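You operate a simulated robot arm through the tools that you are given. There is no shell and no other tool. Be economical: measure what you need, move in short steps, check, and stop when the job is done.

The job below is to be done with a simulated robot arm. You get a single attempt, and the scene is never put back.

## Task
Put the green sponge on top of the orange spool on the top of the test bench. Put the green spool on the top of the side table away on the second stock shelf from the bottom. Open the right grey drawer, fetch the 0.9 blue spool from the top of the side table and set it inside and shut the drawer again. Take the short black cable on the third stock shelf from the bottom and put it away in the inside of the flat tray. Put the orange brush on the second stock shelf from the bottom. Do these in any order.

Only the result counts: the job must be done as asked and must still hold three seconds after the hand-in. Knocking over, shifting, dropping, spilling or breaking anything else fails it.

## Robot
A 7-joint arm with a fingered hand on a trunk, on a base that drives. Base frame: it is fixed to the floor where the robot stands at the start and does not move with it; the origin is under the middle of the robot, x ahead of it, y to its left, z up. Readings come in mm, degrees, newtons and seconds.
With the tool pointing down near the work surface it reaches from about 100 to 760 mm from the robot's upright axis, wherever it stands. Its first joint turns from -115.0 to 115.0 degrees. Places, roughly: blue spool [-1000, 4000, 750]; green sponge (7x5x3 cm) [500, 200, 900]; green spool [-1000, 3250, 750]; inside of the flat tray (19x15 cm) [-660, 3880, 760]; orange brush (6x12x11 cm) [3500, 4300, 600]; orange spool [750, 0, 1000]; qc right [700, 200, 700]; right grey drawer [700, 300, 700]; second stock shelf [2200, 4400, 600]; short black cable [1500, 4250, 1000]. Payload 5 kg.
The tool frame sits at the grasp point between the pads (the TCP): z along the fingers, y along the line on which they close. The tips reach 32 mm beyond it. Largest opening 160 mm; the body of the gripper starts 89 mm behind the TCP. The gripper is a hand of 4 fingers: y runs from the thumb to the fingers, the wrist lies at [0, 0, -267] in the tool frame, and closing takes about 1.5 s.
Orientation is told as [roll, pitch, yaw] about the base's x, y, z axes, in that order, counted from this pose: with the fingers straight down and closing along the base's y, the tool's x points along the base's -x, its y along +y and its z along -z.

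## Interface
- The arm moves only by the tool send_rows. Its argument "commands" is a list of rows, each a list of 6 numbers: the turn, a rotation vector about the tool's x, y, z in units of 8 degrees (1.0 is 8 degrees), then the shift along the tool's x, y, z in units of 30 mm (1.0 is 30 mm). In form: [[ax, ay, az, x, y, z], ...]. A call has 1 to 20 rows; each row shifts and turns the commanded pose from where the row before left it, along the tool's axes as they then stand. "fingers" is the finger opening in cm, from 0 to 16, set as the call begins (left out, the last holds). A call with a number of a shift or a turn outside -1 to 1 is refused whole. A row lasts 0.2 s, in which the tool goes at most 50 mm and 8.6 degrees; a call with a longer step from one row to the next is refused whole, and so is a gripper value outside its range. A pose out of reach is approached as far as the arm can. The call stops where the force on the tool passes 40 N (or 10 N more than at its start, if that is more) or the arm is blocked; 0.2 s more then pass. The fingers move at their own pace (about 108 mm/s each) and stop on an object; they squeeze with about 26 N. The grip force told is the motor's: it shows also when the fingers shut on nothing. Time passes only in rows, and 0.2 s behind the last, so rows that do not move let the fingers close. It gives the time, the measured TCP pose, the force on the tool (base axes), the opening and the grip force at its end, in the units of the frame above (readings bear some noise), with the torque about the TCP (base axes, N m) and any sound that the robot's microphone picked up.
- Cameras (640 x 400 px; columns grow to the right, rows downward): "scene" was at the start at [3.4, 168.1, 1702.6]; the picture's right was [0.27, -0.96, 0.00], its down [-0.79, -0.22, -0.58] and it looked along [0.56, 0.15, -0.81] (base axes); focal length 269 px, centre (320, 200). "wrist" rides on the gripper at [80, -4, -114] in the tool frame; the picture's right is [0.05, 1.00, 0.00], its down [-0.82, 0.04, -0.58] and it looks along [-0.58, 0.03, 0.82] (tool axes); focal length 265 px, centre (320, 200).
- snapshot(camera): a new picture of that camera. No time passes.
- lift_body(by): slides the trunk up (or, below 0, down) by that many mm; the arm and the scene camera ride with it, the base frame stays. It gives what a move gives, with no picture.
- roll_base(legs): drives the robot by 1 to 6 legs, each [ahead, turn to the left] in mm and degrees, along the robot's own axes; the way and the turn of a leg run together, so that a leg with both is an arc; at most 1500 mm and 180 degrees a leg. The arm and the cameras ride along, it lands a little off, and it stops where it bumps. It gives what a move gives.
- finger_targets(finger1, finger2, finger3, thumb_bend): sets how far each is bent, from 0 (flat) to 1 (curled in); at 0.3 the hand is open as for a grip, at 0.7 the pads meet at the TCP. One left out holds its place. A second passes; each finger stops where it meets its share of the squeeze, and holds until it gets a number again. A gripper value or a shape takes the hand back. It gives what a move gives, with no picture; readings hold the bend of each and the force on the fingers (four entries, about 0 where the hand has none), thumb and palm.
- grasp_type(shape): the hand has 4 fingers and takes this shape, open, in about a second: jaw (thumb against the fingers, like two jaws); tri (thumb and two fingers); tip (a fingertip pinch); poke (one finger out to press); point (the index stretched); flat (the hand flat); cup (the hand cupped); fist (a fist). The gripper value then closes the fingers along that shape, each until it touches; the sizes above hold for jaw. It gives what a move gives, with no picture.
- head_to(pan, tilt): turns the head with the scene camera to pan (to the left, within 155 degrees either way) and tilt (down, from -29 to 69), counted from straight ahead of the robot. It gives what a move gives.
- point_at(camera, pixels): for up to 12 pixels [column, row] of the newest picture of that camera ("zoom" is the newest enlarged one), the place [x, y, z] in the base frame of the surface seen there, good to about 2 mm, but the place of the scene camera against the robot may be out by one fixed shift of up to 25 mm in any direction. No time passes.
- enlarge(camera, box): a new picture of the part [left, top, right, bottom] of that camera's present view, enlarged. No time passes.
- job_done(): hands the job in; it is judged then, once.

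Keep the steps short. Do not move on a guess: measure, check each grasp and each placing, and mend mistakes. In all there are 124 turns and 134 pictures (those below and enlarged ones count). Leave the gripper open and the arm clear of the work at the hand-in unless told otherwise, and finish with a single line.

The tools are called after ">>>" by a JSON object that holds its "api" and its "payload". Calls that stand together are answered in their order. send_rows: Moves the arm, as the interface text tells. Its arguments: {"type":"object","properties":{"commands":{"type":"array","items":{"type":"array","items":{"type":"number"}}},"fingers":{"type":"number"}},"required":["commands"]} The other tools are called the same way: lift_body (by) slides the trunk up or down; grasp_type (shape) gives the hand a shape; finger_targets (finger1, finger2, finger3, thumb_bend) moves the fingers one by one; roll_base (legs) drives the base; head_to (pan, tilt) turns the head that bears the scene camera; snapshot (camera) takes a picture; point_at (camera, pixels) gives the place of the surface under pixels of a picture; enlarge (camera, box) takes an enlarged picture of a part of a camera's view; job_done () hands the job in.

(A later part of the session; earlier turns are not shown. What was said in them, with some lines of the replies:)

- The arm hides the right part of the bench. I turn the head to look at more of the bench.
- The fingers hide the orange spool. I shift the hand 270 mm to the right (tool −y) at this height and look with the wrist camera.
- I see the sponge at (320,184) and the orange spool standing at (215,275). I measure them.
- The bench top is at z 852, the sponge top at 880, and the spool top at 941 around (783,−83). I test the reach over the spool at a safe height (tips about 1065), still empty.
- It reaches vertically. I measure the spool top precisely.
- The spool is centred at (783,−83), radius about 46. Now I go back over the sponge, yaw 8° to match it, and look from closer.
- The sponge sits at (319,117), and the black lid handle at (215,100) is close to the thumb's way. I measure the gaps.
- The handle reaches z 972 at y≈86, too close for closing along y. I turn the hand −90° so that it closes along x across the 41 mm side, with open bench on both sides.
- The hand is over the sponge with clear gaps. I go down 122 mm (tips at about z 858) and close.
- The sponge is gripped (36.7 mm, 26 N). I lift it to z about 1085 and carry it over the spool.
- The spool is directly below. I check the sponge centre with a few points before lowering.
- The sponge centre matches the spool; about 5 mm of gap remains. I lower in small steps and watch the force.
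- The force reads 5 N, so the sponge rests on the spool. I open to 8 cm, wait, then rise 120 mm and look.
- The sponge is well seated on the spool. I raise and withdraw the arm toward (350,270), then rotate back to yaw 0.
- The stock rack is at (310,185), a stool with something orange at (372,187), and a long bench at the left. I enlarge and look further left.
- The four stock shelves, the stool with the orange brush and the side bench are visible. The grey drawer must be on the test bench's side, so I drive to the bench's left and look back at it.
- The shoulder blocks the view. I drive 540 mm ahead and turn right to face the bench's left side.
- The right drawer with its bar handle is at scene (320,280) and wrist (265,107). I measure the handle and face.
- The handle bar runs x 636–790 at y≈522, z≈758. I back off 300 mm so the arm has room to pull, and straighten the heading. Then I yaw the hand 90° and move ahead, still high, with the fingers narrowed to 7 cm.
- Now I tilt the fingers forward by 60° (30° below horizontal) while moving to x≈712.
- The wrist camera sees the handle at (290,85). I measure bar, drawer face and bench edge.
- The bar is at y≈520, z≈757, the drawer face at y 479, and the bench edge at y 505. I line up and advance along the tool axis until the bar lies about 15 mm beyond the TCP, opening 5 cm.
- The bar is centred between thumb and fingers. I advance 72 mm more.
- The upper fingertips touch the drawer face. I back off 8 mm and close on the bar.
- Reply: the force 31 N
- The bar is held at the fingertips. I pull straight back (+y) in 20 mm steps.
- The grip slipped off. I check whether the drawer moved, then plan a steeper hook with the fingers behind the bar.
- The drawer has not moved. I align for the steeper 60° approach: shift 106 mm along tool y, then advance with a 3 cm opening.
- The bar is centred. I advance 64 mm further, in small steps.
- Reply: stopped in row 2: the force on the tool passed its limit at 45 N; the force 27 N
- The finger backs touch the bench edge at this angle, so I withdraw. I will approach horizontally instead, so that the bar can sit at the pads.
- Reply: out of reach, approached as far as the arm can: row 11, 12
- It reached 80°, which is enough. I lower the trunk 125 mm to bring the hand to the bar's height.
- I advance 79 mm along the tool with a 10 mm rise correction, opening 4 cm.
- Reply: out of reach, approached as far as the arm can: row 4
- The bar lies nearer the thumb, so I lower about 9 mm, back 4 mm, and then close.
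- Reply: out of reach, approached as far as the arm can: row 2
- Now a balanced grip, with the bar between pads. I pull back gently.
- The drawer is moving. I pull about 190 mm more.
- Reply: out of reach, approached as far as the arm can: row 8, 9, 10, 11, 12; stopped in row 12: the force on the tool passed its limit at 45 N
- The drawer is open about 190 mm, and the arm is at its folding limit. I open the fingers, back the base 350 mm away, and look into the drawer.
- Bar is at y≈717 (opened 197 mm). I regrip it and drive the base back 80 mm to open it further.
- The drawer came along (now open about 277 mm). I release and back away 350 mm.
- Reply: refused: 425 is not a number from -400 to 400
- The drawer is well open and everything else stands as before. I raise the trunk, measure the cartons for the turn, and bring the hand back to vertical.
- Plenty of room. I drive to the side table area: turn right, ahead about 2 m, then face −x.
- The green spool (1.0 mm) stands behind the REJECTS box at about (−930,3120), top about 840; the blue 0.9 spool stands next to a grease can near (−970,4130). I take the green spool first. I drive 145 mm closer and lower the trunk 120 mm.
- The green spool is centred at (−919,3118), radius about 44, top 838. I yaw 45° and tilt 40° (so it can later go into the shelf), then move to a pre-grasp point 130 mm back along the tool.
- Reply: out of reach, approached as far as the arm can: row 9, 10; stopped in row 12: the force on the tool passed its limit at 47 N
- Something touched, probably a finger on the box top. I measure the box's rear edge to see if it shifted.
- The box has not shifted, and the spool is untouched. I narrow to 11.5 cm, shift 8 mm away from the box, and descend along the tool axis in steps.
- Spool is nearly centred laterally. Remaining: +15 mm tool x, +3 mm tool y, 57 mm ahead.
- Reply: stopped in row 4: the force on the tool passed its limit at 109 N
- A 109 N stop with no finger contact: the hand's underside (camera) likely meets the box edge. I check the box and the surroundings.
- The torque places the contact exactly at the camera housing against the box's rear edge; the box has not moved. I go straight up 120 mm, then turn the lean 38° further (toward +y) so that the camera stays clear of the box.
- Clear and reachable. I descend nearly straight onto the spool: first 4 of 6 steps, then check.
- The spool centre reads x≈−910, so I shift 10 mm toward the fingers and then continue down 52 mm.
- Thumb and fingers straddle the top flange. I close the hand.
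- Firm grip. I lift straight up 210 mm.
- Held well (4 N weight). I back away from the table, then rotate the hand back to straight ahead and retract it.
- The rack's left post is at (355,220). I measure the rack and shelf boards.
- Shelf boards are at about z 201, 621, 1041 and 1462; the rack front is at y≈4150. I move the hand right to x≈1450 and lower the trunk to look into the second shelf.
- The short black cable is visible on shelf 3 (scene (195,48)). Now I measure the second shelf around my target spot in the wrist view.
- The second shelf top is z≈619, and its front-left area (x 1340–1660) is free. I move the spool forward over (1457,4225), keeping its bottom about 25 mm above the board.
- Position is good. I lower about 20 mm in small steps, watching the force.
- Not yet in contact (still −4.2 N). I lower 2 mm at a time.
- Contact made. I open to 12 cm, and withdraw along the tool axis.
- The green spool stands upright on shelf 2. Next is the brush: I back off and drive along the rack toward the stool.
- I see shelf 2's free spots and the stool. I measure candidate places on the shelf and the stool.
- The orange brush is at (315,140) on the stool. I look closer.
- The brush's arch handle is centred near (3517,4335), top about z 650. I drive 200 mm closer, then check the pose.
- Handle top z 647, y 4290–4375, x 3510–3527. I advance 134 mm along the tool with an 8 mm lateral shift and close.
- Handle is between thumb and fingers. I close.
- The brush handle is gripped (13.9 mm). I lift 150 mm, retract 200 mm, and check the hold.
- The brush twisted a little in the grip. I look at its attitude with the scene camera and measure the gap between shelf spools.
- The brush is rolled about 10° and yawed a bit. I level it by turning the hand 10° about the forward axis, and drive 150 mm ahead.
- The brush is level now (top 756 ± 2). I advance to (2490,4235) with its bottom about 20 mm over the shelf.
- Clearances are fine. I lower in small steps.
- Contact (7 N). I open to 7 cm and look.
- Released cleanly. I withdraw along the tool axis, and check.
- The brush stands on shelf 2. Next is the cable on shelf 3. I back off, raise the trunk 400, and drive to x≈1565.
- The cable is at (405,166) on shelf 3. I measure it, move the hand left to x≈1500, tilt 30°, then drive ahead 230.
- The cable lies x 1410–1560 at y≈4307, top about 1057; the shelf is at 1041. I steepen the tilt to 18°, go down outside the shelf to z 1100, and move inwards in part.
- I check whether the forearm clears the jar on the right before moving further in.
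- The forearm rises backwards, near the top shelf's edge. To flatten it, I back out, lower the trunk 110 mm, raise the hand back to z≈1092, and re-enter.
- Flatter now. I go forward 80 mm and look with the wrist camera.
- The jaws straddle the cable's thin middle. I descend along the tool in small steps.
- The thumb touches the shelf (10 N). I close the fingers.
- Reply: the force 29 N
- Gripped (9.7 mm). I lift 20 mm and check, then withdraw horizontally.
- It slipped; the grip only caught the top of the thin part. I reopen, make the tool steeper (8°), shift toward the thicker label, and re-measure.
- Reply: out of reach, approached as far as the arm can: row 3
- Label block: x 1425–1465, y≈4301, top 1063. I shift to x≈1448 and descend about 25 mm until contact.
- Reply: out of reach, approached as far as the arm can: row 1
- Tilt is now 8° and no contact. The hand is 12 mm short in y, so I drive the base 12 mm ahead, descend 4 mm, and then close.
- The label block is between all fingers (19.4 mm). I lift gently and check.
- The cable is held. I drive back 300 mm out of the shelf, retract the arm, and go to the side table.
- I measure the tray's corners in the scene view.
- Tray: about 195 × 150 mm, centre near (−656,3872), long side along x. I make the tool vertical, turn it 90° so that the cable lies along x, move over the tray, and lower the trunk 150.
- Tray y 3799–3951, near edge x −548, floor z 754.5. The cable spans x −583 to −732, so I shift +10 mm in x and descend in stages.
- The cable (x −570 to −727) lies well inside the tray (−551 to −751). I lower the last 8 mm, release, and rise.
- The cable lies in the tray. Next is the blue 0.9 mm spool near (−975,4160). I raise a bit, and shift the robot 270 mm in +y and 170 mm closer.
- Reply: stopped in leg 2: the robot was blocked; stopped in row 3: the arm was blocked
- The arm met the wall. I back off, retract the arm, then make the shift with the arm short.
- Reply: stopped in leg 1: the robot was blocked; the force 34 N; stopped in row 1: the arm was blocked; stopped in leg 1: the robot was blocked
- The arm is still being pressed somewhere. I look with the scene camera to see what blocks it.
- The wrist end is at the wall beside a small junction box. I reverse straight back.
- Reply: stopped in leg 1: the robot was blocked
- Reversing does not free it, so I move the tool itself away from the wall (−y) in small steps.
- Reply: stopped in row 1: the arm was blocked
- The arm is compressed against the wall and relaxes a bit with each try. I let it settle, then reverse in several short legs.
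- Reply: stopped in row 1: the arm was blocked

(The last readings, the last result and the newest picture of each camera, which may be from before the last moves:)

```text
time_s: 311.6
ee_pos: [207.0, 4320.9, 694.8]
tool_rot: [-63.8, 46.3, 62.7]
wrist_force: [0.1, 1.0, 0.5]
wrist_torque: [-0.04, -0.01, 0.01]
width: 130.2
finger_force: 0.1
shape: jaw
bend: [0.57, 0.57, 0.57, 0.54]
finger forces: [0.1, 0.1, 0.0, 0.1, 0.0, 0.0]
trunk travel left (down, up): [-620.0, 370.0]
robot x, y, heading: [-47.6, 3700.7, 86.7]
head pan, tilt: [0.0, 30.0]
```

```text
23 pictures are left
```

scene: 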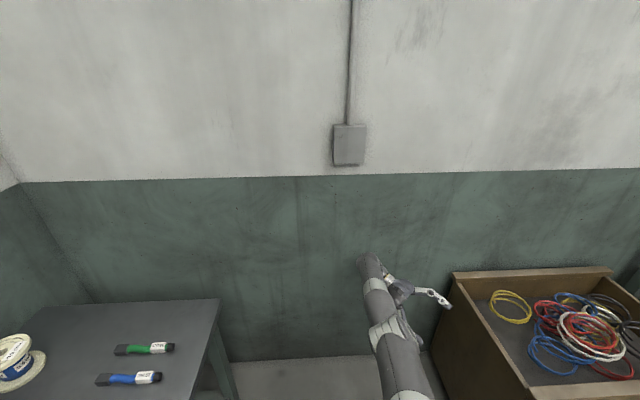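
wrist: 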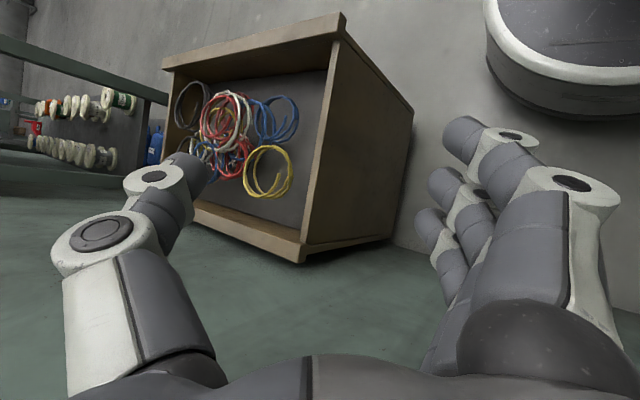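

Free now. I back off 150 more, raise the trunk 300, and turn the hand back to vertical (72° about the computed axis).

>>> {"api": "roll_base", "payload": {"legs": [[-150, 0]]}}

>>> {"api": "lift_body", "payload": {"by": 300}}

>>> {"api": "send_rows", "payload": {"commands": [[-0.62, -0.657, 0.059, 0, 0, 0], [-0.62, -0.657, 0.059, 0, 0, 0], [-0.62, -0.657, 0.059, 0, 0, 0], [-0.62, -0.657, 0.059, 0, 0, 0], [-0.62, -0.657, 0.059, 0, 0, 0], [-0.62, -0.657, 0.059, 0, 0, 0], [-0.62, -0.657, 0.059, 0, 0, 0], [-0.62, -0.657, 0.059, 0, 0, 0], [-0.62, -0.657, 0.059, 0, 0, 0], [-0.62, -0.657, 0.059, 0, 0, 0], [0, 0, 0, 0.8, 0.8, 0], [0, 0, 0, 0.8, 0.8, 0], [0, 0, 0, 0.8, 0.8, 0], [0, 0, 0, 0.8, 0.8, 0], [0, 0, 0, 0.8, 0.8, 0], [0, 0, 0, 0.8, 0.8, 0], [0, 0, 0, 0.8, 0.8, 0], [0, 0, 0, 0.8, 0.8, 0]]}}

>>> {"api": "snapshot", "payload": {"camera": "scene"}}

```text
time_s: 313.0
ee_pos: [198.1, 4171.2, 695.3]
tool_rot: [-63.9, 46.3, 62.8]
wrist_force: [-0.3, -0.5, -0.1]
wrist_torque: [-0.01, 0.0, 0.0]
width: 129.9
finger_force: 0.1
shape: jaw
bend: [0.57, 0.57, 0.57, 0.54]
finger forces: [0.0, 0.0, 0.1, 0.0, 0.0, 0.0]
trunk travel left (down, up): [-620.0, 370.0]
robot x, y, heading: [-63.0, 3555.4, 86.7]
head pan, tilt: [0.0, 30.0]
```

```text
time_s: 316.0
ee_pos: [198.3, 4170.8, 995.3]
tool_rot: [-63.9, 46.2, 62.6]
wrist_force: [-0.3, 0.3, 0.2]
wrist_torque: [-0.01, -0.01, -0.01]
width: 130.2
finger_force: 0.1
shape: jaw
bend: [0.57, 0.57, 0.57, 0.54]
finger forces: [0.0, 0.0, 0.1, 0.0, 0.1, 0.1]
trunk travel left (down, up): [-920.0, 70.0]
robot x, y, heading: [-57.8, 3552.6, 87.0]
head pan, tilt: [0.0, 30.0]
```

```text
time_s: 319.8
ee_pos: [123.6, 4370.8, 970.4]
tool_rot: [-0.2, 0.1, 87.1]
wrist_force: [-0.1, 0.0, 0.1]
wrist_torque: [0.0, -0.01, 0.01]
width: 130.0
finger_force: 0.1
shape: jaw
bend: [0.57, 0.57, 0.57, 0.54]
finger forces: [0.1, 0.0, 0.0, 0.0, 0.0, 0.0]
out of reach, approached as far as the arm can: row 1, 2, 3, 4, 5, 6, 7, 8, 9, 10, 11, 12, 13, 14, 15, 16, 17, 18
trunk travel left (down, up): [-920.0, 70.0]
robot x, y, heading: [-59.8, 3553.3, 86.6]
head pan, tilt: [0.0, 30.0]
```

```text
22 pictures are left
```

scene: 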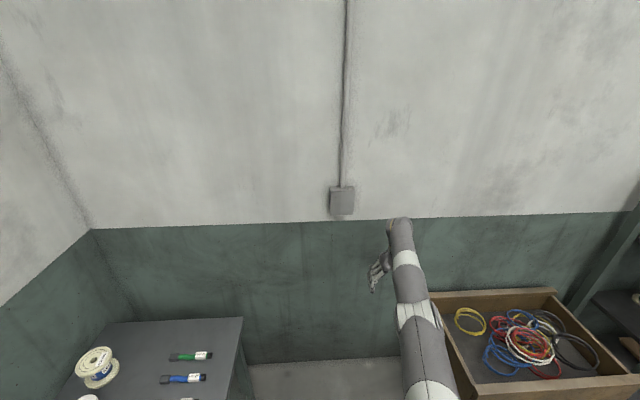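

The hand is vertical again, but the elbow is straight. I let it converge with small retracting rows and see.

>>> {"api": "send_rows", "payload": {"commands": [[0, 0, 0, 0, 0, -0.3], [0, 0, 0, 0.3, 0, -0.3], [0, 0, 0, 0.3, 0, 0], [0, 0, 0, 0.3, 0, 0], [0, 0, 0, 0, 0, 0], [0, 0, 0, 0, 0, 0]]}}

>>> {"api": "snapshot", "payload": {"camera": "scene"}}

```text
time_s: 321.2
ee_pos: [128.6, 4370.3, 986.9]
tool_rot: [-0.1, 0.3, 87.2]
wrist_force: [0.3, 0.0, 0.4]
wrist_torque: [0.03, 0.02, 0.0]
width: 130.1
finger_force: 0.0
shape: jaw
bend: [0.57, 0.57, 0.57, 0.54]
finger forces: [0.0, 0.0, 0.0, 0.0, 0.0, 0.1]
out of reach, approached as far as the arm can: row 2, 3, 4
trunk travel left (down, up): [-920.0, 70.0]
robot x, y, heading: [-55.6, 3551.9, 86.9]
head pan, tilt: [0.0, 30.0]
```

```text
21 pictures are left
```

scene: 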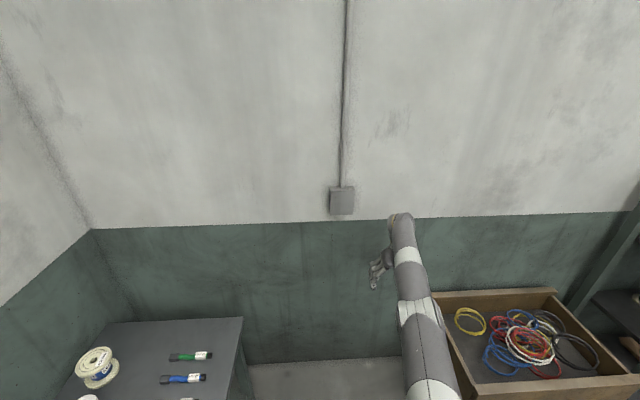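

The elbow seems locked straight after the wall contact. I try freeing it: extend outward slightly, then inward, then a sideways chord, watching each reading.

>>> {"api": "send_rows", "payload": {"commands": [[0, 0, 0, -1, 0, 0], [0, 0, 0, -1, 0, 0], [0, 0, 0, 0, 0, 0], [0, 0, 0, 1, 0, 0], [0, 0, 0, 1, 0, 0], [0, 0, 0, 1, 0, 0], [0, 0, 0, 1, 0, 0], [0, 0, 0, 1, 0, 0], [0, 0, 0, 1, 0, 0]]}}

>>> {"api": "send_rows", "payload": {"commands": [[0, 0, 0, 0, 1, 0], [0, 0, 0, 0, 1, 0], [0, 0, 0, 0, 1, 0], [0, 0, 0, 0, 1, 0], [0, 0, 0, 0, 1, 0], [0, 0, 0, 0, 1, 0], [0, 0, 0, 0, 1, 0], [0, 0, 0, 0, 1, 0], [0, 0, 0, 1, 0, 0], [0, 0, 0, 1, 0, 0], [0, 0, 0, 1, 0, 0], [0, 0, 0, 1, 0, 0]]}}

>>> {"api": "send_rows", "payload": {"commands": [[0, 0, 0, 0, 0, -1], [0, 0, 0, 0, 0, -1], [0, 0, 0, 0, 0, -1], [0, 0, 0, 0, 0, -1], [0, 0, 0, 0, 0, -1], [0, 0, 0, 1, 0, 0], [0, 0, 0, 1, 0, 0], [0, 0, 0, 1, 0, 0], [0, 0, 0, 1, 0, 0], [0, 0, 0, 1, 0, 0], [0, 0, 0, 1, 0, 0]]}}

>>> {"api": "snapshot", "payload": {"camera": "scene"}}

```text
time_s: 323.2
ee_pos: [143.0, 4365.5, 978.4]
tool_rot: [-0.1, 0.2, 87.2]
wrist_force: [-1.2, 0.3, -0.5]
wrist_torque: [-0.03, 0.0, 0.01]
width: 130.0
finger_force: 0.1
shape: jaw
bend: [0.57, 0.57, 0.57, 0.54]
finger forces: [0.0, 0.1, 0.0, 0.0, 0.0, 0.1]
out of reach, approached as far as the arm can: row 1, 2, 4, 5, 6, 7, 8, 9
trunk travel left (down, up): [-920.0, 70.0]
robot x, y, heading: [-59.4, 3555.4, 86.8]
head pan, tilt: [0.0, 30.0]
```

```text
time_s: 325.8
ee_pos: [-96.7, 4390.3, 979.8]
tool_rot: [-0.1, 0.0, 87.1]
wrist_force: [-0.2, 0.4, 0.0]
wrist_torque: [0.0, 0.01, -0.01]
width: 129.9
finger_force: 0.0
shape: jaw
bend: [0.57, 0.57, 0.57, 0.54]
finger forces: [0.1, 0.1, 0.0, 0.0, 0.0, 0.0]
out of reach, approached as far as the arm can: row 1, 2, 3, 9, 10, 11, 12
trunk travel left (down, up): [-920.0, 70.0]
robot x, y, heading: [-57.1, 3554.2, 86.8]
head pan, tilt: [0.0, 30.0]
```

```text
time_s: 328.2
ee_pos: [-103.6, 4385.4, 1136.7]
tool_rot: [-0.1, 0.1, 87.0]
wrist_force: [0.0, 0.4, 0.5]
wrist_torque: [0.01, -0.03, 0.01]
width: 129.9
finger_force: 0.1
shape: jaw
bend: [0.57, 0.57, 0.57, 0.54]
finger forces: [0.0, 0.1, 0.1, 0.0, 0.0, 0.0]
out of reach, approached as far as the arm can: row 6, 7, 8, 9, 10, 11
trunk travel left (down, up): [-920.0, 70.0]
robot x, y, heading: [-57.9, 3552.5, 86.5]
head pan, tilt: [0.0, 30.0]
```

```text
20 pictures are left
```

scene: 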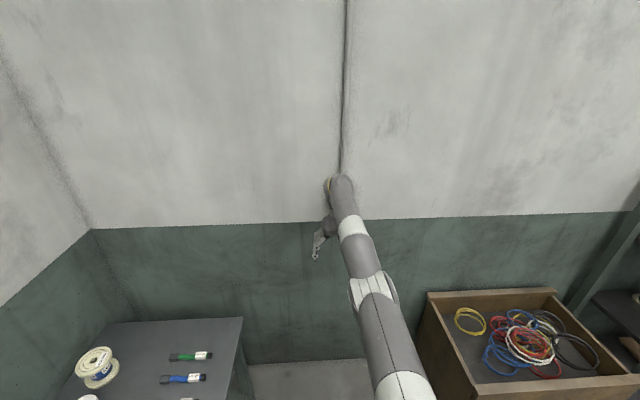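

Vertical and sideways motions work, and the base gives the in/out motion, so I can go on that way. I drive around to a start point in front of the table with heading about 160° so that the blue spool lies straight ahead, and look.

>>> {"api": "roll_base", "payload": {"legs": [[0, -180], [0, -26], [-360, 0], [0, -80.5]]}}

>>> {"api": "snapshot", "payload": {"camera": "wrist"}}

>>> {"api": "point_at", "payload": {"camera": "wrist", "pixels": [[320, 240], [320, 260], [320, 280], [280, 260], [360, 260], [240, 260], [400, 260], [320, 220], [200, 260], [440, 260], [280, 280], [360, 280]]}}

```text
time_s: 342.6
ee_pos: [-690.1, 4052.7, 1135.3]
tool_rot: [-0.2, 0.1, 160.7]
wrist_force: [1.1, -0.4, 0.0]
wrist_torque: [0.0, 0.01, 0.0]
width: 130.2
finger_force: 0.0
shape: jaw
bend: [0.57, 0.57, 0.57, 0.54]
finger forces: [0.0, 0.1, 0.1, 0.0, 0.0, 0.0]
trunk travel left (down, up): [-920.0, 70.0]
robot x, y, heading: [121.6, 3863.9, 160.4]
head pan, tilt: [0.0, 30.0]
```

```text
19 pictures are left
```

wrist: 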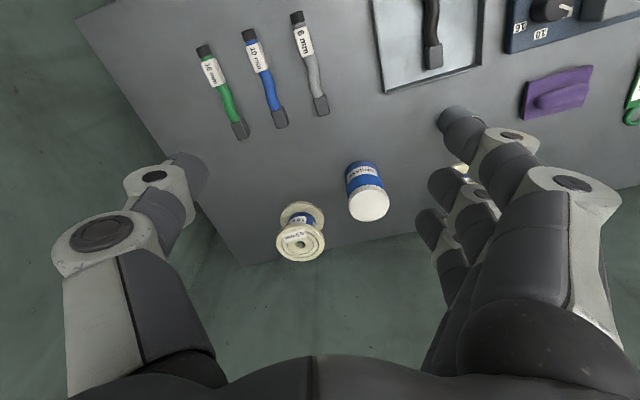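

```text
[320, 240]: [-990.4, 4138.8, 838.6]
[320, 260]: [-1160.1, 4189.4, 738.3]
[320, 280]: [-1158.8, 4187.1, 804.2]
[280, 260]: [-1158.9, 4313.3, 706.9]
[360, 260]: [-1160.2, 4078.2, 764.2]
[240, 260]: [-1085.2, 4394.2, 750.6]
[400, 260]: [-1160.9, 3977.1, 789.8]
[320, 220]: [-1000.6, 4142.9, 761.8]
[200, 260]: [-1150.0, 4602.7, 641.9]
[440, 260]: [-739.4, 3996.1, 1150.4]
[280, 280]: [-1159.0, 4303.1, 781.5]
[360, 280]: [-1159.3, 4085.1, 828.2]
```

The spool (0.9 mm) is at (300,240), the grease can at (367,195). I measure them exactly.

>>> {"api": "point_at", "payload": {"camera": "wrist", "pixels": [[300, 244], [278, 242], [324, 242], [300, 260], [300, 229], [350, 205], [388, 205], [370, 218], [370, 190], [310, 240], [290, 250]]}}

>>> {"api": "enlarge", "payload": {"camera": "wrist", "box": [240, 150, 420, 280]}}

```text
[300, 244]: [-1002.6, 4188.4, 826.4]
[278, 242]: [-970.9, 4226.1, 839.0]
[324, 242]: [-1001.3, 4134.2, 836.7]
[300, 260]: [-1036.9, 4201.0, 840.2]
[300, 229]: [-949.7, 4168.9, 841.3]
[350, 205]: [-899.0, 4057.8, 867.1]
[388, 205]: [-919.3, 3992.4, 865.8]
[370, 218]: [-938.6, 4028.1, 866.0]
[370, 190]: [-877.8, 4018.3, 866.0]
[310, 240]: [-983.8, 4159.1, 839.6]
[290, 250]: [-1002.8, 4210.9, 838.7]
```

```text
3.08 times, centred on (330, 215) of wrist
```

zoom: 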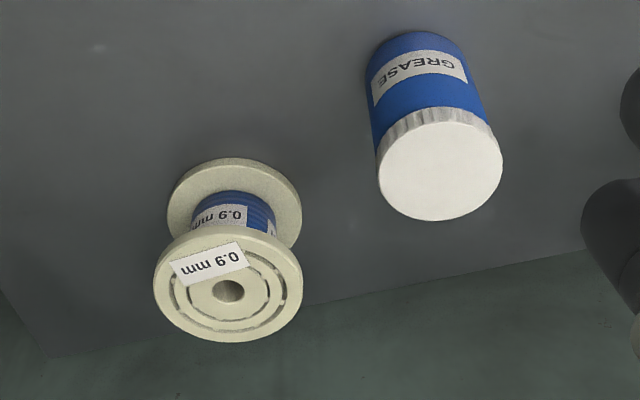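

Spool centre ≈ (−991,4182), top 840; the can stays well clear. I shift 20 mm right, drive 327 mm ahead, lower the trunk 200, and look.

>>> {"api": "send_rows", "payload": {"commands": [[0, 0, 0, 0, -0.35, 0], [0, 0, 0, 0, -0.35, 0], [0, 0, 0, 0, 0, 0]], "fingers": 12}}

>>> {"api": "roll_base", "payload": {"legs": [[327, 0]]}}

>>> {"api": "lift_body", "payload": {"by": -200}}

>>> {"api": "snapshot", "payload": {"camera": "wrist"}}

>>> {"api": "point_at", "payload": {"camera": "wrist", "pixels": [[325, 132], [325, 150], [325, 165], [285, 132], [365, 132], [270, 132], [380, 132], [325, 110]]}}

```text
time_s: 343.4
ee_pos: [-684.5, 4073.9, 1136.4]
tool_rot: [-0.2, 0.4, 160.8]
wrist_force: [0.2, 0.1, 0.4]
wrist_torque: [0.02, 0.0, -0.01]
width: 120.5
finger_force: 0.1
shape: jaw
bend: [0.63, 0.63, 0.63, 0.59]
finger forces: [0.0, 0.1, 0.0, 0.0, 0.0, 0.0]
trunk travel left (down, up): [-920.0, 70.0]
robot x, y, heading: [124.7, 3863.9, 160.5]
head pan, tilt: [0.0, 30.0]
```

```text
time_s: 345.6
ee_pos: [-995.5, 4177.0, 1136.5]
tool_rot: [-0.1, 0.3, 161.2]
wrist_force: [0.3, -0.3, -0.2]
wrist_torque: [-0.06, 0.01, -0.01]
width: 120.4
finger_force: 0.0
shape: jaw
bend: [0.63, 0.63, 0.63, 0.59]
finger forces: [0.1, 0.0, 0.0, 0.0, 0.0, 0.0]
trunk travel left (down, up): [-920.0, 70.0]
robot x, y, heading: [-185.4, 3972.3, 161.1]
head pan, tilt: [0.0, 30.0]
```

```text
time_s: 347.7
ee_pos: [-995.5, 4177.1, 936.4]
tool_rot: [0.0, 0.4, 161.3]
wrist_force: [-0.3, -0.1, -0.3]
wrist_torque: [-0.01, 0.01, -0.02]
width: 120.1
finger_force: 0.1
shape: jaw
bend: [0.63, 0.63, 0.63, 0.59]
finger forces: [0.1, 0.0, 0.1, 0.1, 0.0, 0.1]
trunk travel left (down, up): [-720.0, 270.0]
robot x, y, heading: [-183.8, 3973.1, 160.6]
head pan, tilt: [0.0, 30.0]
```

```text
17 pictures are left
```

wrist: 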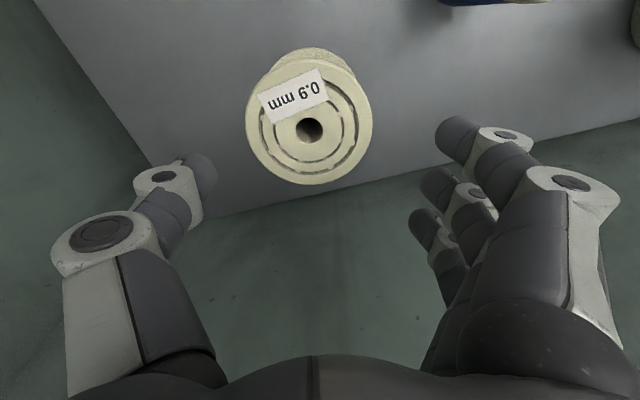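

```text
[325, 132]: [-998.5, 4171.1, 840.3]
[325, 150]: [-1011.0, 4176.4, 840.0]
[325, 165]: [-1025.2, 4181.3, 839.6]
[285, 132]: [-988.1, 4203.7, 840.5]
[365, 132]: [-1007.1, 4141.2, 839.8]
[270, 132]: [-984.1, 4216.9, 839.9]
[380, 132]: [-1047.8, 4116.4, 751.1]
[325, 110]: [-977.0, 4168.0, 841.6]
```

Spool nearly centred. I shift 7 mm, lower 112 mm onto it, close, and lift 250 mm, then check.

>>> {"api": "send_rows", "payload": {"commands": [[0, 0, 0, 0, -0.23, 0], [0, 0, 0, 0, 0, 0]]}}

>>> {"api": "lift_body", "payload": {"by": -112}}

>>> {"api": "send_rows", "payload": {"commands": [[0, 0, 0, 0, 0, 0], [0, 0, 0, 0, 0, 0], [0, 0, 0, 0, 0, 0], [0, 0, 0, 0, 0, 0], [0, 0, 0, 0, 0, 0], [0, 0, 0, 0, 0, 0], [0, 0, 0, 0, 0, 0], [0, 0, 0, 0, 0, 0]], "fingers": 4}}

>>> {"api": "lift_body", "payload": {"by": 280}}

>>> {"api": "snapshot", "payload": {"camera": "wrist"}}

```text
time_s: 348.3
ee_pos: [-992.7, 4183.7, 936.9]
tool_rot: [-0.2, 0.4, 161.2]
wrist_force: [0.4, 0.4, 0.7]
wrist_torque: [-0.01, -0.02, 0.01]
width: 120.2
finger_force: 0.1
shape: jaw
bend: [0.63, 0.63, 0.63, 0.59]
finger forces: [0.1, 0.0, 0.0, 0.1, 0.0, 0.0]
trunk travel left (down, up): [-720.0, 270.0]
robot x, y, heading: [-186.4, 3976.0, 161.0]
head pan, tilt: [0.0, 30.0]
```

```text
time_s: 349.8
ee_pos: [-993.6, 4183.3, 824.6]
tool_rot: [0.0, 0.3, 161.2]
wrist_force: [-0.3, 0.3, 0.0]
wrist_torque: [0.05, -0.04, -0.01]
width: 120.5
finger_force: 0.0
shape: jaw
bend: [0.63, 0.63, 0.63, 0.59]
finger forces: [0.1, 0.1, 0.0, 0.1, 0.0, 0.0]
trunk travel left (down, up): [-608.0, 382.0]
robot x, y, heading: [-188.8, 3971.6, 161.1]
head pan, tilt: [0.0, 30.0]
```

```text
time_s: 351.6
ee_pos: [-993.9, 4183.6, 825.3]
tool_rot: [-0.2, 0.3, 161.2]
wrist_force: [-0.3, -0.3, 0.6]
wrist_torque: [-0.1, 0.07, 0.0]
width: 72.8
finger_force: 25.5
shape: jaw
bend: [0.74, 0.73, 0.74, 0.75]
finger forces: [10.1, 10.8, 9.6, 0.1, 32.1, 0.0]
trunk travel left (down, up): [-608.0, 382.0]
robot x, y, heading: [-185.5, 3972.4, 160.9]
head pan, tilt: [0.0, 30.0]
```

```text
time_s: 354.4
ee_pos: [-995.2, 4184.0, 1103.8]
tool_rot: [-0.1, 0.3, 161.1]
wrist_force: [1.1, 0.3, -2.8]
wrist_torque: [0.04, 0.01, 0.0]
width: 72.7
finger_force: 26.2
shape: jaw
bend: [0.74, 0.73, 0.74, 0.75]
finger forces: [10.4, 11.1, 9.8, 0.1, 32.4, 0.1]
trunk travel left (down, up): [-888.0, 102.0]
robot x, y, heading: [-189.1, 3968.9, 160.8]
head pan, tilt: [0.0, 30.0]
```

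```text
16 pictures are left
```

wrist: 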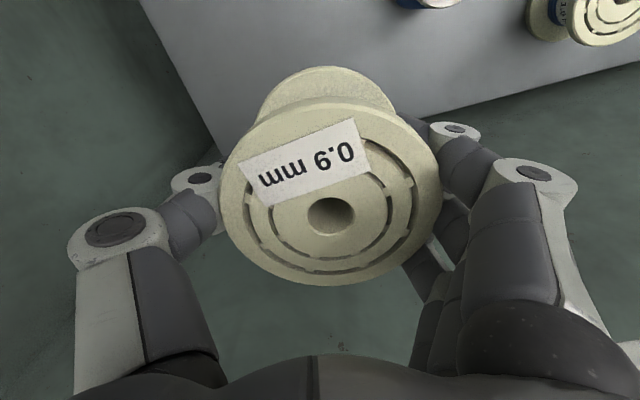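

The blue 0.9 mm spool is held. I back off and drive to a spot in front of the open drawer, facing −y, and check the scene.

>>> {"api": "roll_base", "payload": {"legs": [[-300, 0], [0, 123], [1500, 0], [781, 0], [0, -14]]}}

>>> {"api": "head_to", "payload": {"pan": 12, "tilt": 42}}

>>> {"api": "snapshot", "payload": {"camera": "scene"}}

>>> {"api": "snapshot", "payload": {"camera": "wrist"}}

```text
time_s: 373.2
ee_pos: [826.4, 853.9, 1103.3]
tool_rot: [-0.1, 0.3, -87.0]
wrist_force: [-1.5, 0.7, -4.3]
wrist_torque: [0.01, -0.02, -0.01]
width: 72.4
finger_force: 25.7
shape: jaw
bend: [0.74, 0.73, 0.74, 0.75]
finger forces: [9.6, 11.2, 9.8, 0.1, 32.4, 0.0]
trunk travel left (down, up): [-888.0, 102.0]
robot x, y, heading: [723.4, 1683.7, -87.5]
head pan, tilt: [0.0, 30.0]
```

```text
time_s: 374.0
ee_pos: [828.1, 854.0, 1104.7]
tool_rot: [-0.1, 0.4, -87.0]
wrist_force: [0.5, 0.3, -3.9]
wrist_torque: [0.0, 0.02, 0.05]
width: 72.1
finger_force: 26.1
shape: jaw
bend: [0.74, 0.73, 0.74, 0.75]
finger forces: [9.7, 11.3, 9.9, 0.0, 32.3, 0.0]
trunk travel left (down, up): [-888.0, 102.0]
robot x, y, heading: [720.1, 1681.7, -87.4]
head pan, tilt: [12.0, 42.0]
```

```text
15 pictures are left
```

scene: 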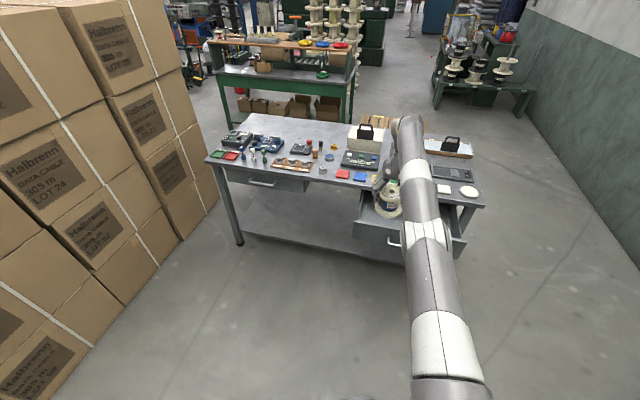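

```text
14 pictures are left
```

wrist: 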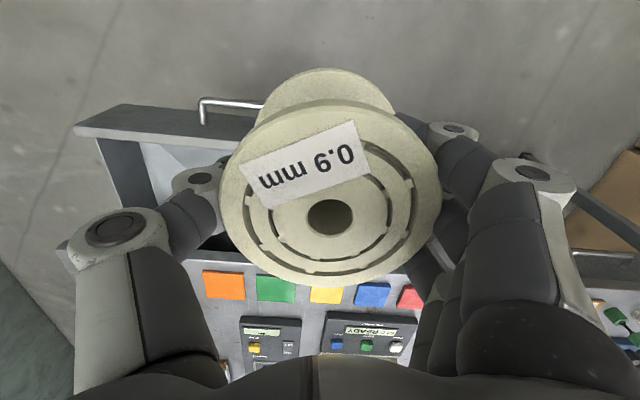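

TCP is 115 mm too far in +x. I swing the hand right 125 mm, then drive ahead 212 mm over the drawer, and check.

>>> {"api": "send_rows", "payload": {"commands": [[0, 0, 0, 0, -0.835, 0], [0, 0, 0, 0, -0.835, 0], [0, 0, 0, 0, -0.835, 0], [0, 0, 0, 0, -0.835, 0], [0, 0, 0, 0, -0.835, 0], [0, 0, 0, 0, 0, 0]]}}

>>> {"api": "roll_base", "payload": {"legs": [[212, 0]]}}

>>> {"api": "snapshot", "payload": {"camera": "wrist"}}

>>> {"api": "point_at", "payload": {"camera": "wrist", "pixels": [[150, 20], [480, 20], [200, 60], [450, 60], [180, 100], [460, 100], [130, 60], [520, 60], [220, 30], [400, 30]]}}

>>> {"api": "enlarge", "payload": {"camera": "scene", "box": [330, 140, 530, 290]}}

```text
time_s: 375.4
ee_pos: [703.7, 847.4, 1105.0]
tool_rot: [-0.2, 0.5, -87.1]
wrist_force: [-0.2, 0.7, -3.4]
wrist_torque: [0.01, 0.03, 0.02]
width: 71.9
finger_force: 25.8
shape: jaw
bend: [0.74, 0.73, 0.74, 0.75]
finger forces: [9.8, 11.3, 10.1, 0.1, 32.4, 0.1]
trunk travel left (down, up): [-888.0, 102.0]
robot x, y, heading: [725.1, 1683.1, -87.5]
head pan, tilt: [12.0, 42.0]
```

```text
time_s: 377.0
ee_pos: [714.9, 636.8, 1102.5]
tool_rot: [-0.1, 0.5, -87.0]
wrist_force: [-0.6, -0.4, -3.4]
wrist_torque: [0.01, 0.02, -0.02]
width: 72.2
finger_force: 25.8
shape: jaw
bend: [0.74, 0.73, 0.74, 0.75]
finger forces: [9.8, 11.4, 10.1, 0.1, 32.3, 0.1]
trunk travel left (down, up): [-888.0, 102.0]
robot x, y, heading: [730.4, 1471.7, -87.4]
head pan, tilt: [12.0, 42.0]
```

```text
13 pictures are left
```

wrist: 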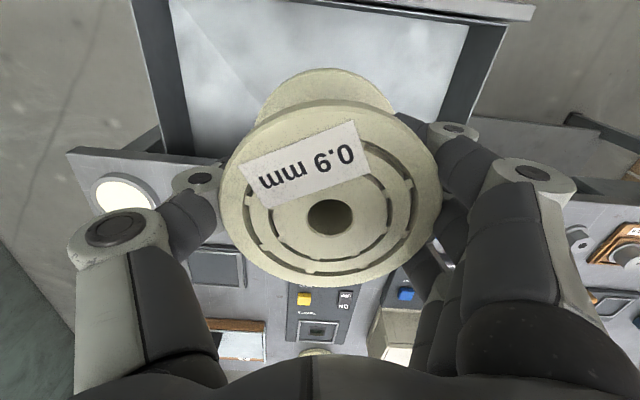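

```text
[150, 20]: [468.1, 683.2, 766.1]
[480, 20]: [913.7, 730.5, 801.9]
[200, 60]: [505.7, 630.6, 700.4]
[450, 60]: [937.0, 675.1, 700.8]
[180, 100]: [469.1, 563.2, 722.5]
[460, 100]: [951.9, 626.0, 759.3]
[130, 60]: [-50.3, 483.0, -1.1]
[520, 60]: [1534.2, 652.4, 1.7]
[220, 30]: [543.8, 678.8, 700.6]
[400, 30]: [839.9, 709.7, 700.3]
```

```text
2.67 times, centred on (430, 215) of scene
```

zoom: 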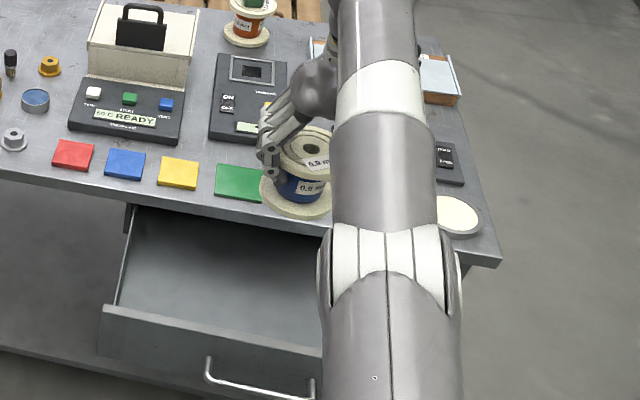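

The drawer floor is z 700.5 and the spool hangs over its middle (715,637). I lower the trunk 322 mm, ease down the last millimetres, open, and rise.

>>> {"api": "lift_body", "payload": {"by": -322}}

>>> {"api": "send_rows", "payload": {"commands": [[0, 0, 0, 0, 0, 0.08], [0, 0, 0, 0, 0, 0.07], [0, 0, 0, 0, 0, 0]]}}

>>> {"api": "send_rows", "payload": {"commands": [[0, 0, 0, 0, 0, 0], [0, 0, 0, 0, 0, 0], [0, 0, 0, 0, 0, 0], [0, 0, 0, 0, 0, 0], [0, 0, 0, 0, 0, 0]], "fingers": 12}}

>>> {"api": "lift_body", "payload": {"by": 320}}

>>> {"api": "snapshot", "payload": {"camera": "wrist"}}

```text
time_s: 380.2
ee_pos: [715.7, 638.0, 781.0]
tool_rot: [-0.1, 0.5, -86.9]
wrist_force: [-0.5, -0.2, -2.7]
wrist_torque: [0.03, 0.03, 0.0]
width: 72.1
finger_force: 26.4
shape: jaw
bend: [0.74, 0.73, 0.74, 0.75]
finger forces: [9.9, 11.3, 10.1, 0.0, 32.2, 0.0]
trunk travel left (down, up): [-566.0, 424.0]
robot x, y, heading: [737.1, 1470.3, -87.3]
head pan, tilt: [12.0, 42.0]
```

```text
time_s: 381.0
ee_pos: [714.6, 637.5, 777.3]
tool_rot: [0.0, 0.7, -87.0]
wrist_force: [-0.1, -0.3, -4.2]
wrist_torque: [-0.04, -0.02, 0.0]
width: 71.9
finger_force: 26.0
shape: jaw
bend: [0.74, 0.73, 0.74, 0.75]
finger forces: [9.8, 11.4, 10.1, 0.0, 32.2, 0.1]
trunk travel left (down, up): [-566.0, 424.0]
robot x, y, heading: [733.7, 1468.5, -87.2]
head pan, tilt: [12.0, 42.0]
```

```text
time_s: 382.2
ee_pos: [715.4, 638.6, 777.4]
tool_rot: [-0.2, 0.6, -86.9]
wrist_force: [-0.7, -0.4, 1.2]
wrist_torque: [0.01, -0.01, 0.0]
width: 119.6
finger_force: 0.0
shape: jaw
bend: [0.63, 0.63, 0.63, 0.6]
finger forces: [0.1, 0.0, 0.0, 0.1, 0.1, 0.0]
trunk travel left (down, up): [-566.0, 424.0]
robot x, y, heading: [735.4, 1471.8, -87.3]
head pan, tilt: [12.0, 42.0]
```

```text
time_s: 385.4
ee_pos: [715.3, 638.8, 1097.1]
tool_rot: [-0.2, 0.5, -86.9]
wrist_force: [-0.7, -0.2, 0.7]
wrist_torque: [0.0, -0.06, 0.02]
width: 119.6
finger_force: 0.1
shape: jaw
bend: [0.63, 0.63, 0.63, 0.6]
finger forces: [0.0, 0.1, 0.1, 0.0, 0.0, 0.0]
trunk travel left (down, up): [-886.0, 104.0]
robot x, y, heading: [739.2, 1466.0, -87.1]
head pan, tilt: [12.0, 42.0]
```

```text
11 pictures are left
```

wrist: 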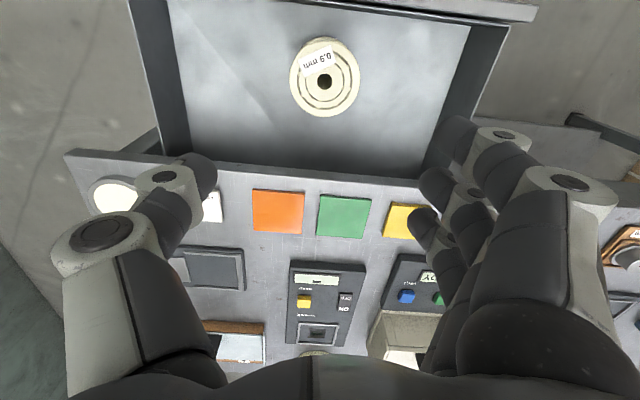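

The blue spool stands in the drawer. To shut it, I close the fingers, back 230 mm, lower to the handle's height, and push the bar by driving ahead 270 mm.

>>> {"api": "send_rows", "payload": {"commands": [[0, 0, 0, 0, 0, 0], [0, 0, 0, 0, 0, 0], [0, 0, 0, 0, 0, 0], [0, 0, 0, 0, 0, 0], [0, 0, 0, 0, 0, 0], [0, 0, 0, 0, 0, 0], [0, 0, 0, 0, 0, 0]], "fingers": 0}}

>>> {"api": "roll_base", "payload": {"legs": [[-235, 0]]}}

>>> {"api": "lift_body", "payload": {"by": -328}}

>>> {"api": "roll_base", "payload": {"legs": [[270, 0]]}}

>>> {"api": "snapshot", "payload": {"camera": "wrist"}}

>>> {"api": "snapshot", "payload": {"camera": "scene"}}

```text
time_s: 387.0
ee_pos: [714.6, 638.3, 1097.6]
tool_rot: [-0.1, 0.5, -86.9]
wrist_force: [0.9, 0.2, 0.4]
wrist_torque: [0.0, 0.0, 0.0]
width: 0.0
finger_force: 25.8
shape: jaw
bend: [0.69, 0.63, 0.69, 0.67]
finger forces: [0.0, 0.0, 0.0, 0.0, 0.1, 0.0]
trunk travel left (down, up): [-886.0, 104.0]
robot x, y, heading: [734.8, 1470.7, -87.1]
head pan, tilt: [12.0, 42.0]
```

```text
time_s: 388.7
ee_pos: [703.3, 872.0, 1098.5]
tool_rot: [-0.1, 0.4, -87.0]
wrist_force: [0.4, 0.8, 0.5]
wrist_torque: [0.01, 0.02, 0.03]
width: 0.0
finger_force: 26.2
shape: jaw
bend: [0.69, 0.63, 0.69, 0.67]
finger forces: [0.0, 0.0, 0.0, 0.1, 0.0, 0.0]
trunk travel left (down, up): [-886.0, 104.0]
robot x, y, heading: [723.7, 1702.1, -87.4]
head pan, tilt: [12.0, 42.0]
```

```text
time_s: 392.0
ee_pos: [704.1, 870.8, 769.2]
tool_rot: [-0.1, 0.4, -87.0]
wrist_force: [0.4, 1.2, 0.6]
wrist_torque: [0.02, 0.0, -0.04]
width: 0.0
finger_force: 26.3
shape: jaw
bend: [0.69, 0.63, 0.69, 0.67]
finger forces: [0.0, 0.0, 0.0, 0.0, 0.0, 0.0]
trunk travel left (down, up): [-558.0, 432.0]
robot x, y, heading: [723.4, 1708.0, -87.0]
head pan, tilt: [12.0, 42.0]
```

```text
time_s: 393.9
ee_pos: [714.8, 602.1, 770.1]
tool_rot: [-0.1, 0.5, -86.9]
wrist_force: [-0.2, 0.8, -0.4]
wrist_torque: [-0.01, 0.01, 0.01]
width: 0.0
finger_force: 25.8
shape: jaw
bend: [0.69, 0.63, 0.69, 0.67]
finger forces: [0.0, 0.0, 0.0, 0.0, 0.1, 0.0]
trunk travel left (down, up): [-558.0, 432.0]
robot x, y, heading: [733.5, 1439.4, -87.3]
head pan, tilt: [12.0, 42.0]
```

```text
10 pictures are left
```

wrist: 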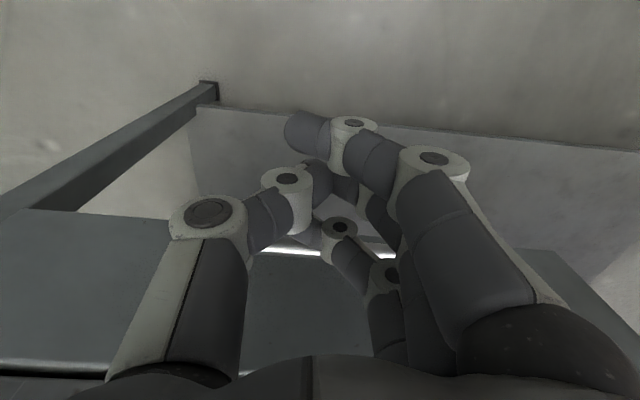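

```text
9 pictures are left
5 turns are left
```

scene: 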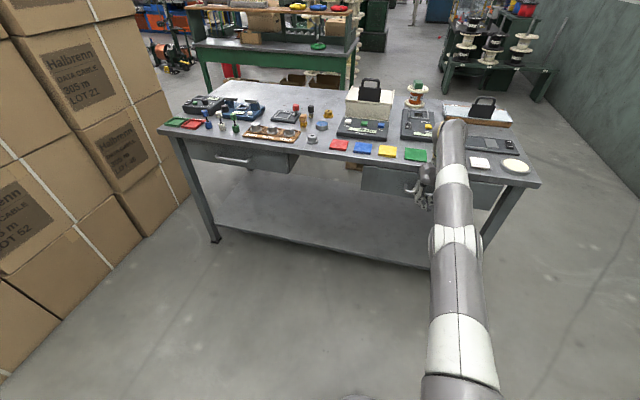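

The drawer is nearly shut. I measure the bar now, push 30 mm further, and measure again.

>>> {"api": "point_at", "payload": {"camera": "wrist", "pixels": [[280, 250], [295, 251], [380, 254], [120, 240], [60, 365], [560, 270]]}}

>>> {"api": "roll_base", "payload": {"legs": [[30, 0]]}}

>>> {"api": "snapshot", "payload": {"camera": "wrist"}}

>>> {"api": "point_at", "payload": {"camera": "wrist", "pixels": [[280, 250], [295, 251], [380, 254], [120, 240], [60, 365], [560, 270]]}}

```text
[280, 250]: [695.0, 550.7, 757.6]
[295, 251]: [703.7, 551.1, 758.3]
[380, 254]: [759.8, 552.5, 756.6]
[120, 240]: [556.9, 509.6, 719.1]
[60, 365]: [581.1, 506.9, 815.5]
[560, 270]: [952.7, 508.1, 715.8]
```

```text
time_s: 394.7
ee_pos: [717.3, 573.1, 770.0]
tool_rot: [0.0, 0.6, -87.0]
wrist_force: [0.4, -0.4, 0.4]
wrist_torque: [0.01, -0.01, 0.0]
width: 0.0
finger_force: 25.9
shape: jaw
bend: [0.69, 0.63, 0.69, 0.67]
finger forces: [0.1, 0.0, 0.1, 0.1, 0.1, 0.0]
trunk travel left (down, up): [-558.0, 432.0]
robot x, y, heading: [735.1, 1402.5, -87.3]
head pan, tilt: [12.0, 42.0]
```

```text
8 pictures are left
```

wrist: 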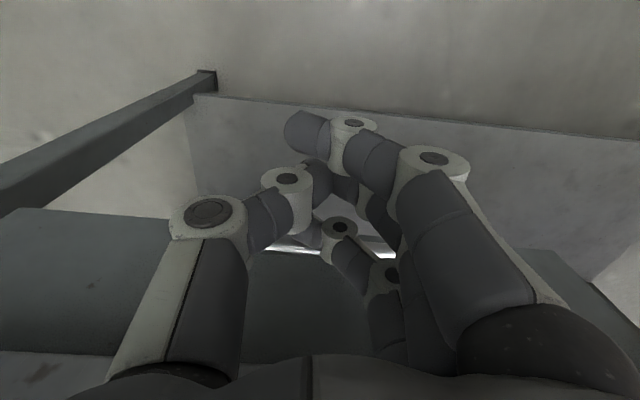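

```text
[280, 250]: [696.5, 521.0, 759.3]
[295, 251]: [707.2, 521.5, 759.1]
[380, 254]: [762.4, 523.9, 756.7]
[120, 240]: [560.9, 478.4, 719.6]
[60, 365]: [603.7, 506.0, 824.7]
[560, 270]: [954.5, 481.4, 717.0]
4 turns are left
```

The bar is at y 521–524 and the face at 479, as in the shut position at the start. I back off 350 mm, raise the trunk, open the hand, and take a last look.

>>> {"api": "roll_base", "payload": {"legs": [[-350, 0]]}}

>>> {"api": "lift_body", "payload": {"by": 300}}

>>> {"api": "send_rows", "payload": {"commands": [[0, 0, 0, 0, 0, 0], [0, 0, 0, 0, 0, 0], [0, 0, 0, 0, 0, 0], [0, 0, 0, 0, 0, 0], [0, 0, 0, 0, 0, 0]], "fingers": 16}}

>>> {"api": "snapshot", "payload": {"camera": "scene"}}

>>> {"api": "snapshot", "payload": {"camera": "wrist"}}

```text
time_s: 396.9
ee_pos: [703.0, 919.1, 770.0]
tool_rot: [-0.1, 0.5, -86.8]
wrist_force: [-0.7, 0.3, 0.9]
wrist_torque: [-0.01, -0.04, 0.0]
width: 0.0
finger_force: 25.6
shape: jaw
bend: [0.69, 0.63, 0.69, 0.67]
finger forces: [0.1, 0.0, 0.0, 0.0, 0.1, 0.1]
trunk travel left (down, up): [-558.0, 432.0]
robot x, y, heading: [719.4, 1752.2, -87.1]
head pan, tilt: [12.0, 42.0]
```

```text
time_s: 399.9
ee_pos: [702.2, 919.1, 1068.3]
tool_rot: [-0.1, 0.7, -86.8]
wrist_force: [-0.3, 0.2, 0.1]
wrist_torque: [-0.01, 0.02, 0.0]
width: 0.0
finger_force: 26.0
shape: jaw
bend: [0.69, 0.63, 0.69, 0.67]
finger forces: [0.0, 0.1, 0.0, 0.1, 0.1, 0.0]
trunk travel left (down, up): [-858.0, 132.0]
robot x, y, heading: [723.3, 1756.9, -87.3]
head pan, tilt: [12.0, 42.0]
```

```text
time_s: 401.1
ee_pos: [702.0, 918.4, 1069.0]
tool_rot: [-0.2, 0.5, -86.8]
wrist_force: [-0.1, 0.5, -0.3]
wrist_torque: [-0.02, -0.01, 0.0]
width: 160.0
finger_force: 0.1
shape: jaw
bend: [0.3, 0.3, 0.3, 0.3]
finger forces: [0.1, 0.0, 0.1, 0.0, 0.1, 0.0]
trunk travel left (down, up): [-858.0, 132.0]
robot x, y, heading: [720.0, 1752.6, -87.4]
head pan, tilt: [12.0, 42.0]
```

```text
7 pictures are left
```

scene: 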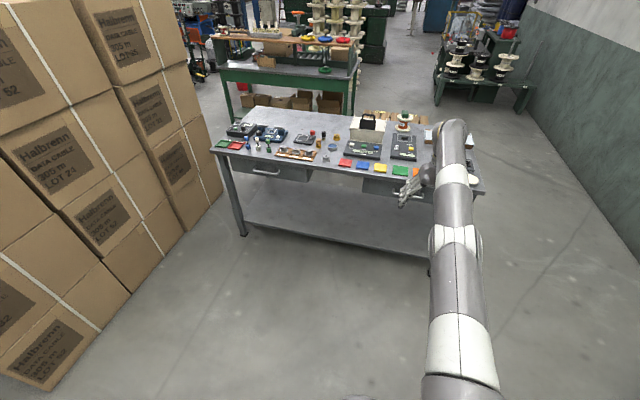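

```text
6 pictures are left
3 turns are left
```

wrist: 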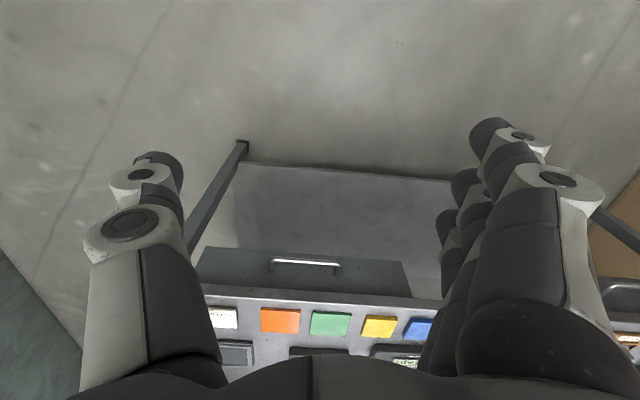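

I check the handle's position once more.

>>> {"api": "point_at", "payload": {"camera": "wrist", "pixels": [[305, 262], [290, 261], [260, 275], [360, 285], [300, 297], [240, 292]]}}

```text
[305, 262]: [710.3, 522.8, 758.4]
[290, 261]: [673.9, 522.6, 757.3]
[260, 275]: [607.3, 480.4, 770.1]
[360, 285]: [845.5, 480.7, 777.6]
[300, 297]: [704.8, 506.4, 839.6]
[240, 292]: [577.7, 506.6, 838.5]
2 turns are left
```

The drawer is shut (handle y 522.7, face 480.5) and the hand is open and clear, so I hand the job in.

>>> {"api": "job_done", "payload": {}}

```text
The job is handed in.
```

I did all five tasks and handed the job in; the drawer's shut position I measured at the end, and each of the other items I checked in a picture right after placing it.
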